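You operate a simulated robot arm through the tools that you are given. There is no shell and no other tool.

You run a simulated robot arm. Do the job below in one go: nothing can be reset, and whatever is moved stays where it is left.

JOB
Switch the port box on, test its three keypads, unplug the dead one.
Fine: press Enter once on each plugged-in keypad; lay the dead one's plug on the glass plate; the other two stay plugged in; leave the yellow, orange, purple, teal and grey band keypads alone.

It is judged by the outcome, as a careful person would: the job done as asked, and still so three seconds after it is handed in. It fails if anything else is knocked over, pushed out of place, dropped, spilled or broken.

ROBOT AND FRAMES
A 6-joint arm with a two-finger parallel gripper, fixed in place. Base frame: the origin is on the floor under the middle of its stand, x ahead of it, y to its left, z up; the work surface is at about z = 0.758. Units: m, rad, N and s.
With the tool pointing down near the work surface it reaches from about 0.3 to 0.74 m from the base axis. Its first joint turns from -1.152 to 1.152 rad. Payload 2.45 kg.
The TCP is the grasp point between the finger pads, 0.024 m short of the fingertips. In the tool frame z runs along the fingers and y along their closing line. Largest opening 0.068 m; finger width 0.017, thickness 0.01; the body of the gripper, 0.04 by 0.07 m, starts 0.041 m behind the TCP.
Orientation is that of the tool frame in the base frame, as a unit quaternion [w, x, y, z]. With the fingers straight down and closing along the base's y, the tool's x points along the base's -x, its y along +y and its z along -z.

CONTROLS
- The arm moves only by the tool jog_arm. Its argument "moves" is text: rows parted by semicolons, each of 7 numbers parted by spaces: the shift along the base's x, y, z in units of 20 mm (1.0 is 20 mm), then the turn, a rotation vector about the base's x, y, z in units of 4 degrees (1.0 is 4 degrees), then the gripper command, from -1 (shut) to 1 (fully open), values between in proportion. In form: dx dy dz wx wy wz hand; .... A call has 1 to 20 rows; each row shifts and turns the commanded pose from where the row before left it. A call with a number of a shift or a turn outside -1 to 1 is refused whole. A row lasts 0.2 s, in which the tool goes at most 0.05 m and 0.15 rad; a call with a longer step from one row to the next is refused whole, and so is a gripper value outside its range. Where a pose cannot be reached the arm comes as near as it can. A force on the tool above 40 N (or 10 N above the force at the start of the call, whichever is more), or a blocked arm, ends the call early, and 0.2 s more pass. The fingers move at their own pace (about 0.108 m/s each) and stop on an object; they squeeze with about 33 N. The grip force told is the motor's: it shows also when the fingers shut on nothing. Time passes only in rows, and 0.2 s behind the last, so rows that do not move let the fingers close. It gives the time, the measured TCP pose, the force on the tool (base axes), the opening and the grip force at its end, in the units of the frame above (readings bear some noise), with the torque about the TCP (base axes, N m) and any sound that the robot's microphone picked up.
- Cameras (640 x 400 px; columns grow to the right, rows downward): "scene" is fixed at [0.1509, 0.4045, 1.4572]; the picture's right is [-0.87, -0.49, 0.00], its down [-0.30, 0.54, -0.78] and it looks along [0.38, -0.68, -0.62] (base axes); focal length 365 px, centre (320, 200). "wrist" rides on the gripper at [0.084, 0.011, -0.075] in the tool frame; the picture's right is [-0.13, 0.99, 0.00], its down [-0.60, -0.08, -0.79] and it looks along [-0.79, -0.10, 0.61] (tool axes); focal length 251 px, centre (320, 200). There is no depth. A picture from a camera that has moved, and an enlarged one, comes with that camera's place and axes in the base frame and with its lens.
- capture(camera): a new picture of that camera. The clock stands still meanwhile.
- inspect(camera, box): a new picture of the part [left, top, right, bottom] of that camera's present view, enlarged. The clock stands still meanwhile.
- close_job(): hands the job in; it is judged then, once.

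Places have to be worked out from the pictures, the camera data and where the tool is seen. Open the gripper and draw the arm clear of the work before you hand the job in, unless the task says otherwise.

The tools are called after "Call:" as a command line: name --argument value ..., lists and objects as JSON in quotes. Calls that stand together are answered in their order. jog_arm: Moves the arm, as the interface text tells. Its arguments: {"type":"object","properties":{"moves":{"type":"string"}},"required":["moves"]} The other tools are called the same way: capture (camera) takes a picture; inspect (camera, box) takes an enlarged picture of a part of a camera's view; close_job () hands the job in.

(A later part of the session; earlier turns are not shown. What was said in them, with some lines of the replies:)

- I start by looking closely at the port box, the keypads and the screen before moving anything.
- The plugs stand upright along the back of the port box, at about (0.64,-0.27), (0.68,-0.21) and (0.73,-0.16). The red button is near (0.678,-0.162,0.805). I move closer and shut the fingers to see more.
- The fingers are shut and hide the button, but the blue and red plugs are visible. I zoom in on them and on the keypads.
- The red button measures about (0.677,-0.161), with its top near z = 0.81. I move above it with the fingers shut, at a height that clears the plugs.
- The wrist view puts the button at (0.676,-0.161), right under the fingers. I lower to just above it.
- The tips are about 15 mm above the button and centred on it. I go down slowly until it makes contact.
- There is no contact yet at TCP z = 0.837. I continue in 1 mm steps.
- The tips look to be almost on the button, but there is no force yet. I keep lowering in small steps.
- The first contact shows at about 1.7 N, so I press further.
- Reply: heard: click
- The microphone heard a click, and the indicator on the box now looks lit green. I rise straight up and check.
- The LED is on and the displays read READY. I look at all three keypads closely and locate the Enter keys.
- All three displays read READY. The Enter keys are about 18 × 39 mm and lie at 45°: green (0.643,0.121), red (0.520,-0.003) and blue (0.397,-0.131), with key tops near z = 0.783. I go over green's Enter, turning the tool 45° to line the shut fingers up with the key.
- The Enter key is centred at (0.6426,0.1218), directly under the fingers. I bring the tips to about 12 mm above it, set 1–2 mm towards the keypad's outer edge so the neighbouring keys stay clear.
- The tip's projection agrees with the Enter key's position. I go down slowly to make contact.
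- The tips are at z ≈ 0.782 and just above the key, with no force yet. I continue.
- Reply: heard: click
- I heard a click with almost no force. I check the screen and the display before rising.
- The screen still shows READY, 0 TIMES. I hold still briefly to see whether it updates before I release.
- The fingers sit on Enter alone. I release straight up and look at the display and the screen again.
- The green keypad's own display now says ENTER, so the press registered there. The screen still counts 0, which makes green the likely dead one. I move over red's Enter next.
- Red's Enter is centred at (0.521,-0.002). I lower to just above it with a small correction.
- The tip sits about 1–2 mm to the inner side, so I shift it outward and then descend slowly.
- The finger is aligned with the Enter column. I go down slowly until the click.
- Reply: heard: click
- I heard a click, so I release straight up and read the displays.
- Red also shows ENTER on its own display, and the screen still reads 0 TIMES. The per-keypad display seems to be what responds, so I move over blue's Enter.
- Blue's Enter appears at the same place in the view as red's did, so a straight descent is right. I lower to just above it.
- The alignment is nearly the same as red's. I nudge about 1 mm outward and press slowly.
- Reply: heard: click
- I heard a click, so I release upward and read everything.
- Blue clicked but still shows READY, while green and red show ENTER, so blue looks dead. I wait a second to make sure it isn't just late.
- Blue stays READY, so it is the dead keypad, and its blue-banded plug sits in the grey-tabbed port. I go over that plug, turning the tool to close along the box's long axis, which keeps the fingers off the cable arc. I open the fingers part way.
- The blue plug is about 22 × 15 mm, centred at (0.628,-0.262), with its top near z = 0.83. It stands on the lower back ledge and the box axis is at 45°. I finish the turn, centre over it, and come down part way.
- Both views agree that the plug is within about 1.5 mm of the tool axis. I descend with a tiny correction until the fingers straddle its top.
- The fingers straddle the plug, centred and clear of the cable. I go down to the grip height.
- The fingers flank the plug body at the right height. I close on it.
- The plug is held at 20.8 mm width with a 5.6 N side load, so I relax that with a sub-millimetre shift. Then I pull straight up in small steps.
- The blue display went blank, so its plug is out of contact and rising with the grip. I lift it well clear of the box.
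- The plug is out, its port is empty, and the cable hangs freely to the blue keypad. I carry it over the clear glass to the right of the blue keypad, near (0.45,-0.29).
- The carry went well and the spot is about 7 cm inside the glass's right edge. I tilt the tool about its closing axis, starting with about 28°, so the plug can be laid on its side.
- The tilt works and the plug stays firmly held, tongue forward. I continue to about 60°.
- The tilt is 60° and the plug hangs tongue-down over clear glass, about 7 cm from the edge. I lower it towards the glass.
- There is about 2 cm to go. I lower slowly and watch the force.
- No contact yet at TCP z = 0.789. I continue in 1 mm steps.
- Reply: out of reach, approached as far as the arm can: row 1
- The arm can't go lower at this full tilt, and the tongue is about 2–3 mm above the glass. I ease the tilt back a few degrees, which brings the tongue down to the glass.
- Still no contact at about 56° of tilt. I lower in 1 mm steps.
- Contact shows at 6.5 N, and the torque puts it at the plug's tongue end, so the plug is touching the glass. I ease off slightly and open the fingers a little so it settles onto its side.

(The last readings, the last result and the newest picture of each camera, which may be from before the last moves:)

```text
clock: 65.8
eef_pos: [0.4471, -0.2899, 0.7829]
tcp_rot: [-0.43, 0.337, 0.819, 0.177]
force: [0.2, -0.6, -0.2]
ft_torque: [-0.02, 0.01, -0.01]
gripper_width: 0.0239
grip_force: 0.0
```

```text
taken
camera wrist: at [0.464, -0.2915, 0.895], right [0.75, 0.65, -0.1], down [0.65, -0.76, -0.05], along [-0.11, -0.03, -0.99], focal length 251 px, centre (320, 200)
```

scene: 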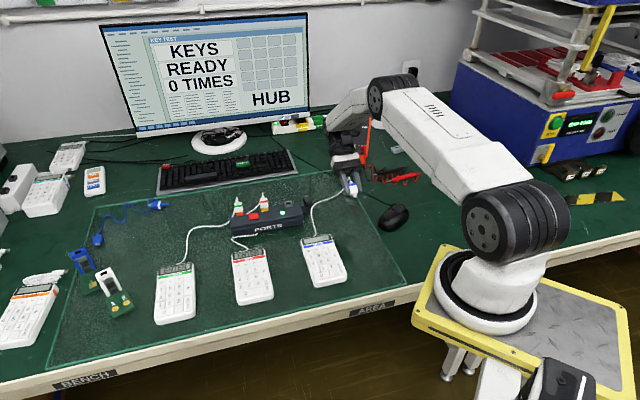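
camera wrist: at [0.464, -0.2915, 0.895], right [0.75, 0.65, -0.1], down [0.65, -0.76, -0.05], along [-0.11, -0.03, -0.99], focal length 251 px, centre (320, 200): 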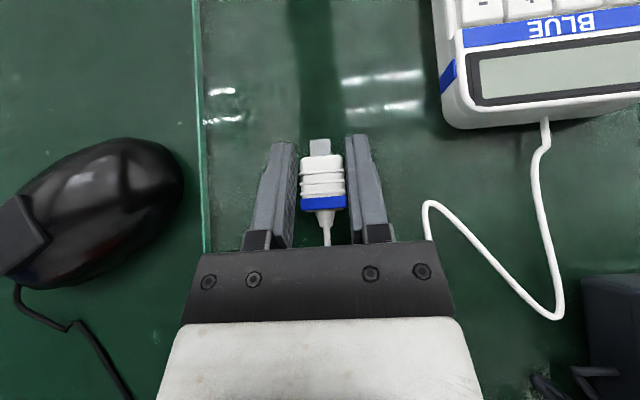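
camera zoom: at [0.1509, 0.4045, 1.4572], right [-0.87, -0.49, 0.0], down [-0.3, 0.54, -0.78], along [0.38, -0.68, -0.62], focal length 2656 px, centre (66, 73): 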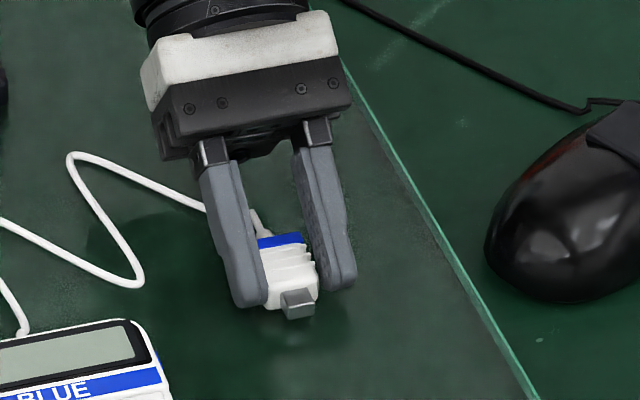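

The plug has settled flat between the fingers. I open wider and lift straight up slowly.

Call:
jog_arm --moves "0 0 0 0 0 0 0; 0 0 0 0 0 0 0.3; 0 0 0 0 0 0 0.3; 0 0 0.3 0 0 0 0.3; 0 0 0.4 0 0 0 0.3; 0 0 0.6 0 0 0 0.3; 0 0 0.8 0 0 0 0.3; 0 0 0 0 0 0 0.3"

Call:
inspect --camera "scene" --box '[300, 180, 400, 260]'

Call:
capture --camera "wrist"

```text
clock: 67.6
eef_pos: [0.4469, -0.2903, 0.8242]
tcp_rot: [-0.43, 0.337, 0.818, 0.178]
force: [-0.5, 0.0, -0.1]
ft_torque: [0.01, -0.01, 0.01]
gripper_width: 0.044
grip_force: 0.0
```

```text
5.00 times, centred on (350, 220) of scene
camera zoom: at [0.1509, 0.4045, 1.4572], right [-0.87, -0.49, 0.0], down [-0.3, 0.54, -0.78], along [0.38, -0.68, -0.62], focal length 1826 px, centre (170, 100)
```

zoom: 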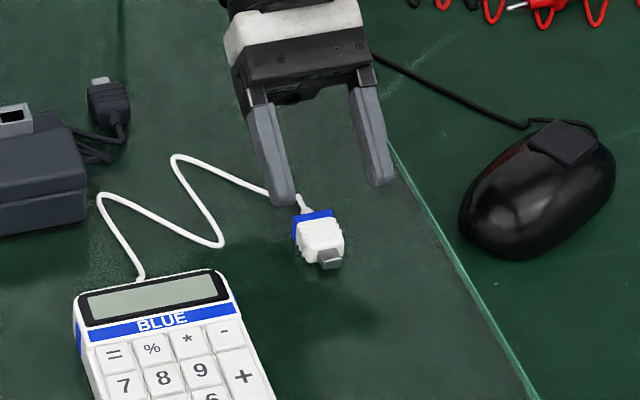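

```text
taken
camera wrist: at [0.4639, -0.2919, 0.9374], right [0.75, 0.65, -0.1], down [0.65, -0.76, -0.05], along [-0.11, -0.03, -0.99], focal length 251 px, centre (320, 200)
```

wrist: 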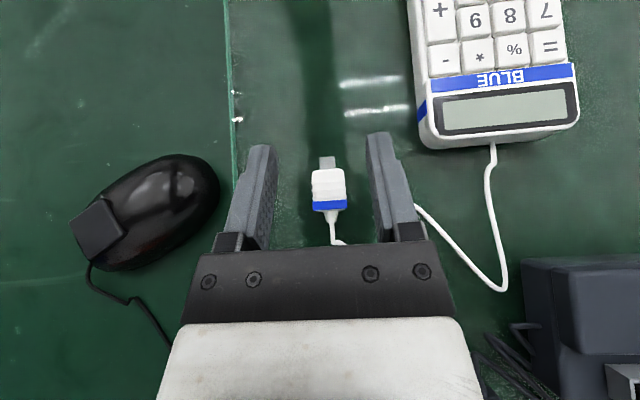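

The plug lies on its side on the glass, well inside the edge, and nothing was dragged. I rise, straighten the tool and withdraw to a high, clear pose.

Call:
jog_arm --moves "0 0 1 0 0 0 0.3; 0 0 1 0 0 0 0.3; 0 0 1 0 0 0 0.3; 0 0 1 0 0 0 0.3; 0 0 1 0 0 0 0.3; 0 0 1 -0.9 -0.9 0 0.3; 0 0 1 -0.9 -0.9 0 0.3; 0 0 1 -0.9 -0.9 0 0.3; 0 0 1 -0.9 -0.9 0 0.3; 0 0.5 1 -0.9 -0.9 0 1; 0 0.6 1 -0.9 -0.9 0 1; 0 0.7 1 -0.9 -0.9 0 1; 0 0.8 1 -0.9 -0.9 0 1; 0 0.9 0 -0.9 -0.9 0 1; 0 0.9 0 -0.9 -0.9 0 1; 0 0.9 0 -0.7 -0.7 0 1; 0 0.9 0 0 0 0 1; 0 0 0 0 0 0 1"

Call:
capture --camera "scene"

Call:
inspect --camera "scene" --box '[145, 170, 405, 330]'

Call:
inspect --camera "scene" --box '[220, 170, 400, 290]'

```text
clock: 71.4
eef_pos: [0.4467, -0.1643, 1.0836]
tcp_rot: [-0.004, 0.38, 0.925, 0.001]
force: [0.1, 0.3, 0.9]
ft_torque: [-0.03, -0.01, 0.03]
gripper_width: 0.068
grip_force: 0.0
```

```text
taken
```

scene: 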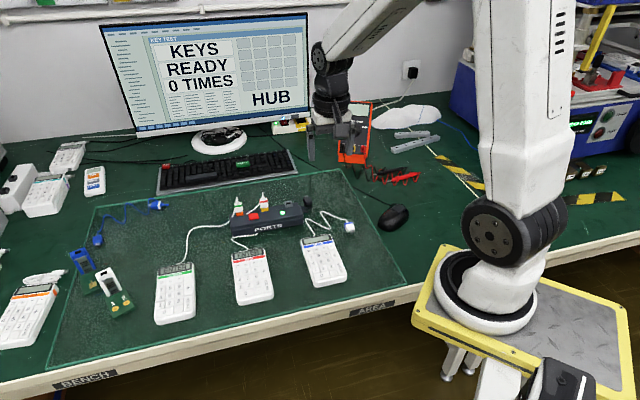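

```text
2.46 times, centred on (275, 250) of scene
camera zoom: at [0.1509, 0.4045, 1.4572], right [-0.87, -0.49, 0.0], down [-0.3, 0.54, -0.78], along [0.38, -0.68, -0.62], focal length 899 px, centre (431, 77)
```

zoom: 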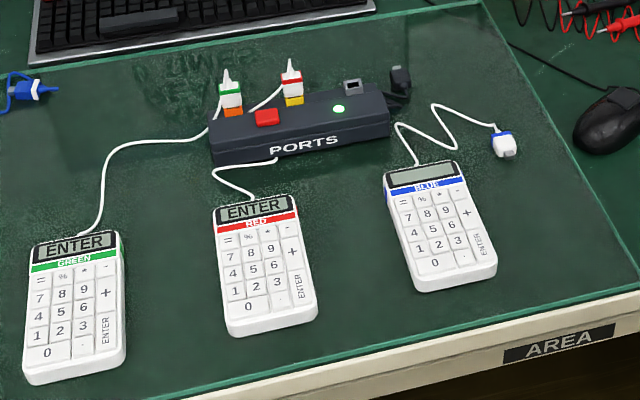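

```text
3.33 times, centred on (310, 230) of scene
camera zoom: at [0.1509, 0.4045, 1.4572], right [-0.87, -0.49, 0.0], down [-0.3, 0.54, -0.78], along [0.38, -0.68, -0.62], focal length 1217 px, centre (353, 100)
```

zoom: 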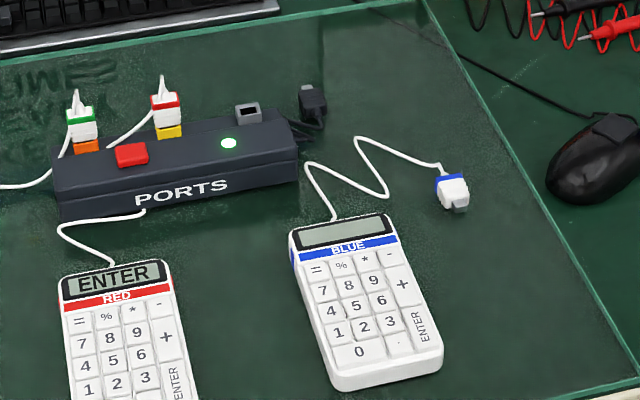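

The final view shows the box on with its LED lit, and green and red still plugged in and reading ENTER. The blue plug lies on the glass, the keypads are where they were, and the arm is clear with the gripper open. I hand the job in.

Call:
close_job

```text
The job is handed in.
```

The job is done and handed in: the port box is on, all three keypads are tested, and the dead one, blue, is unplugged.

- **Power:** I pressed the red button once. The box's LED lit and all three displays read READY.
- **Test:** I pressed Enter once on each keypad and heard one click each time. Green and red changed to ENTER, but blue stayed on READY.
- **Monitor:** The "KEY TEST" screen stayed on "0 TIMES" for all three presses. I judged blue dead from the keypads' own displays, not from that screen.
- **Unplugging:** I pulled the blue-banded plug straight up out of its port, and blue's display went blank. The plug now lies on its side on the glass plate, to the right of the blue keypad and about 7 cm inside the glass edge.
- **Left as they were:** Green and red are still plugged in. I did not touch the yellow, orange, purple, teal or grey band keypads, and the last pictures show nothing knocked or moved.

The gripper is open and the arm is clear of the bench.
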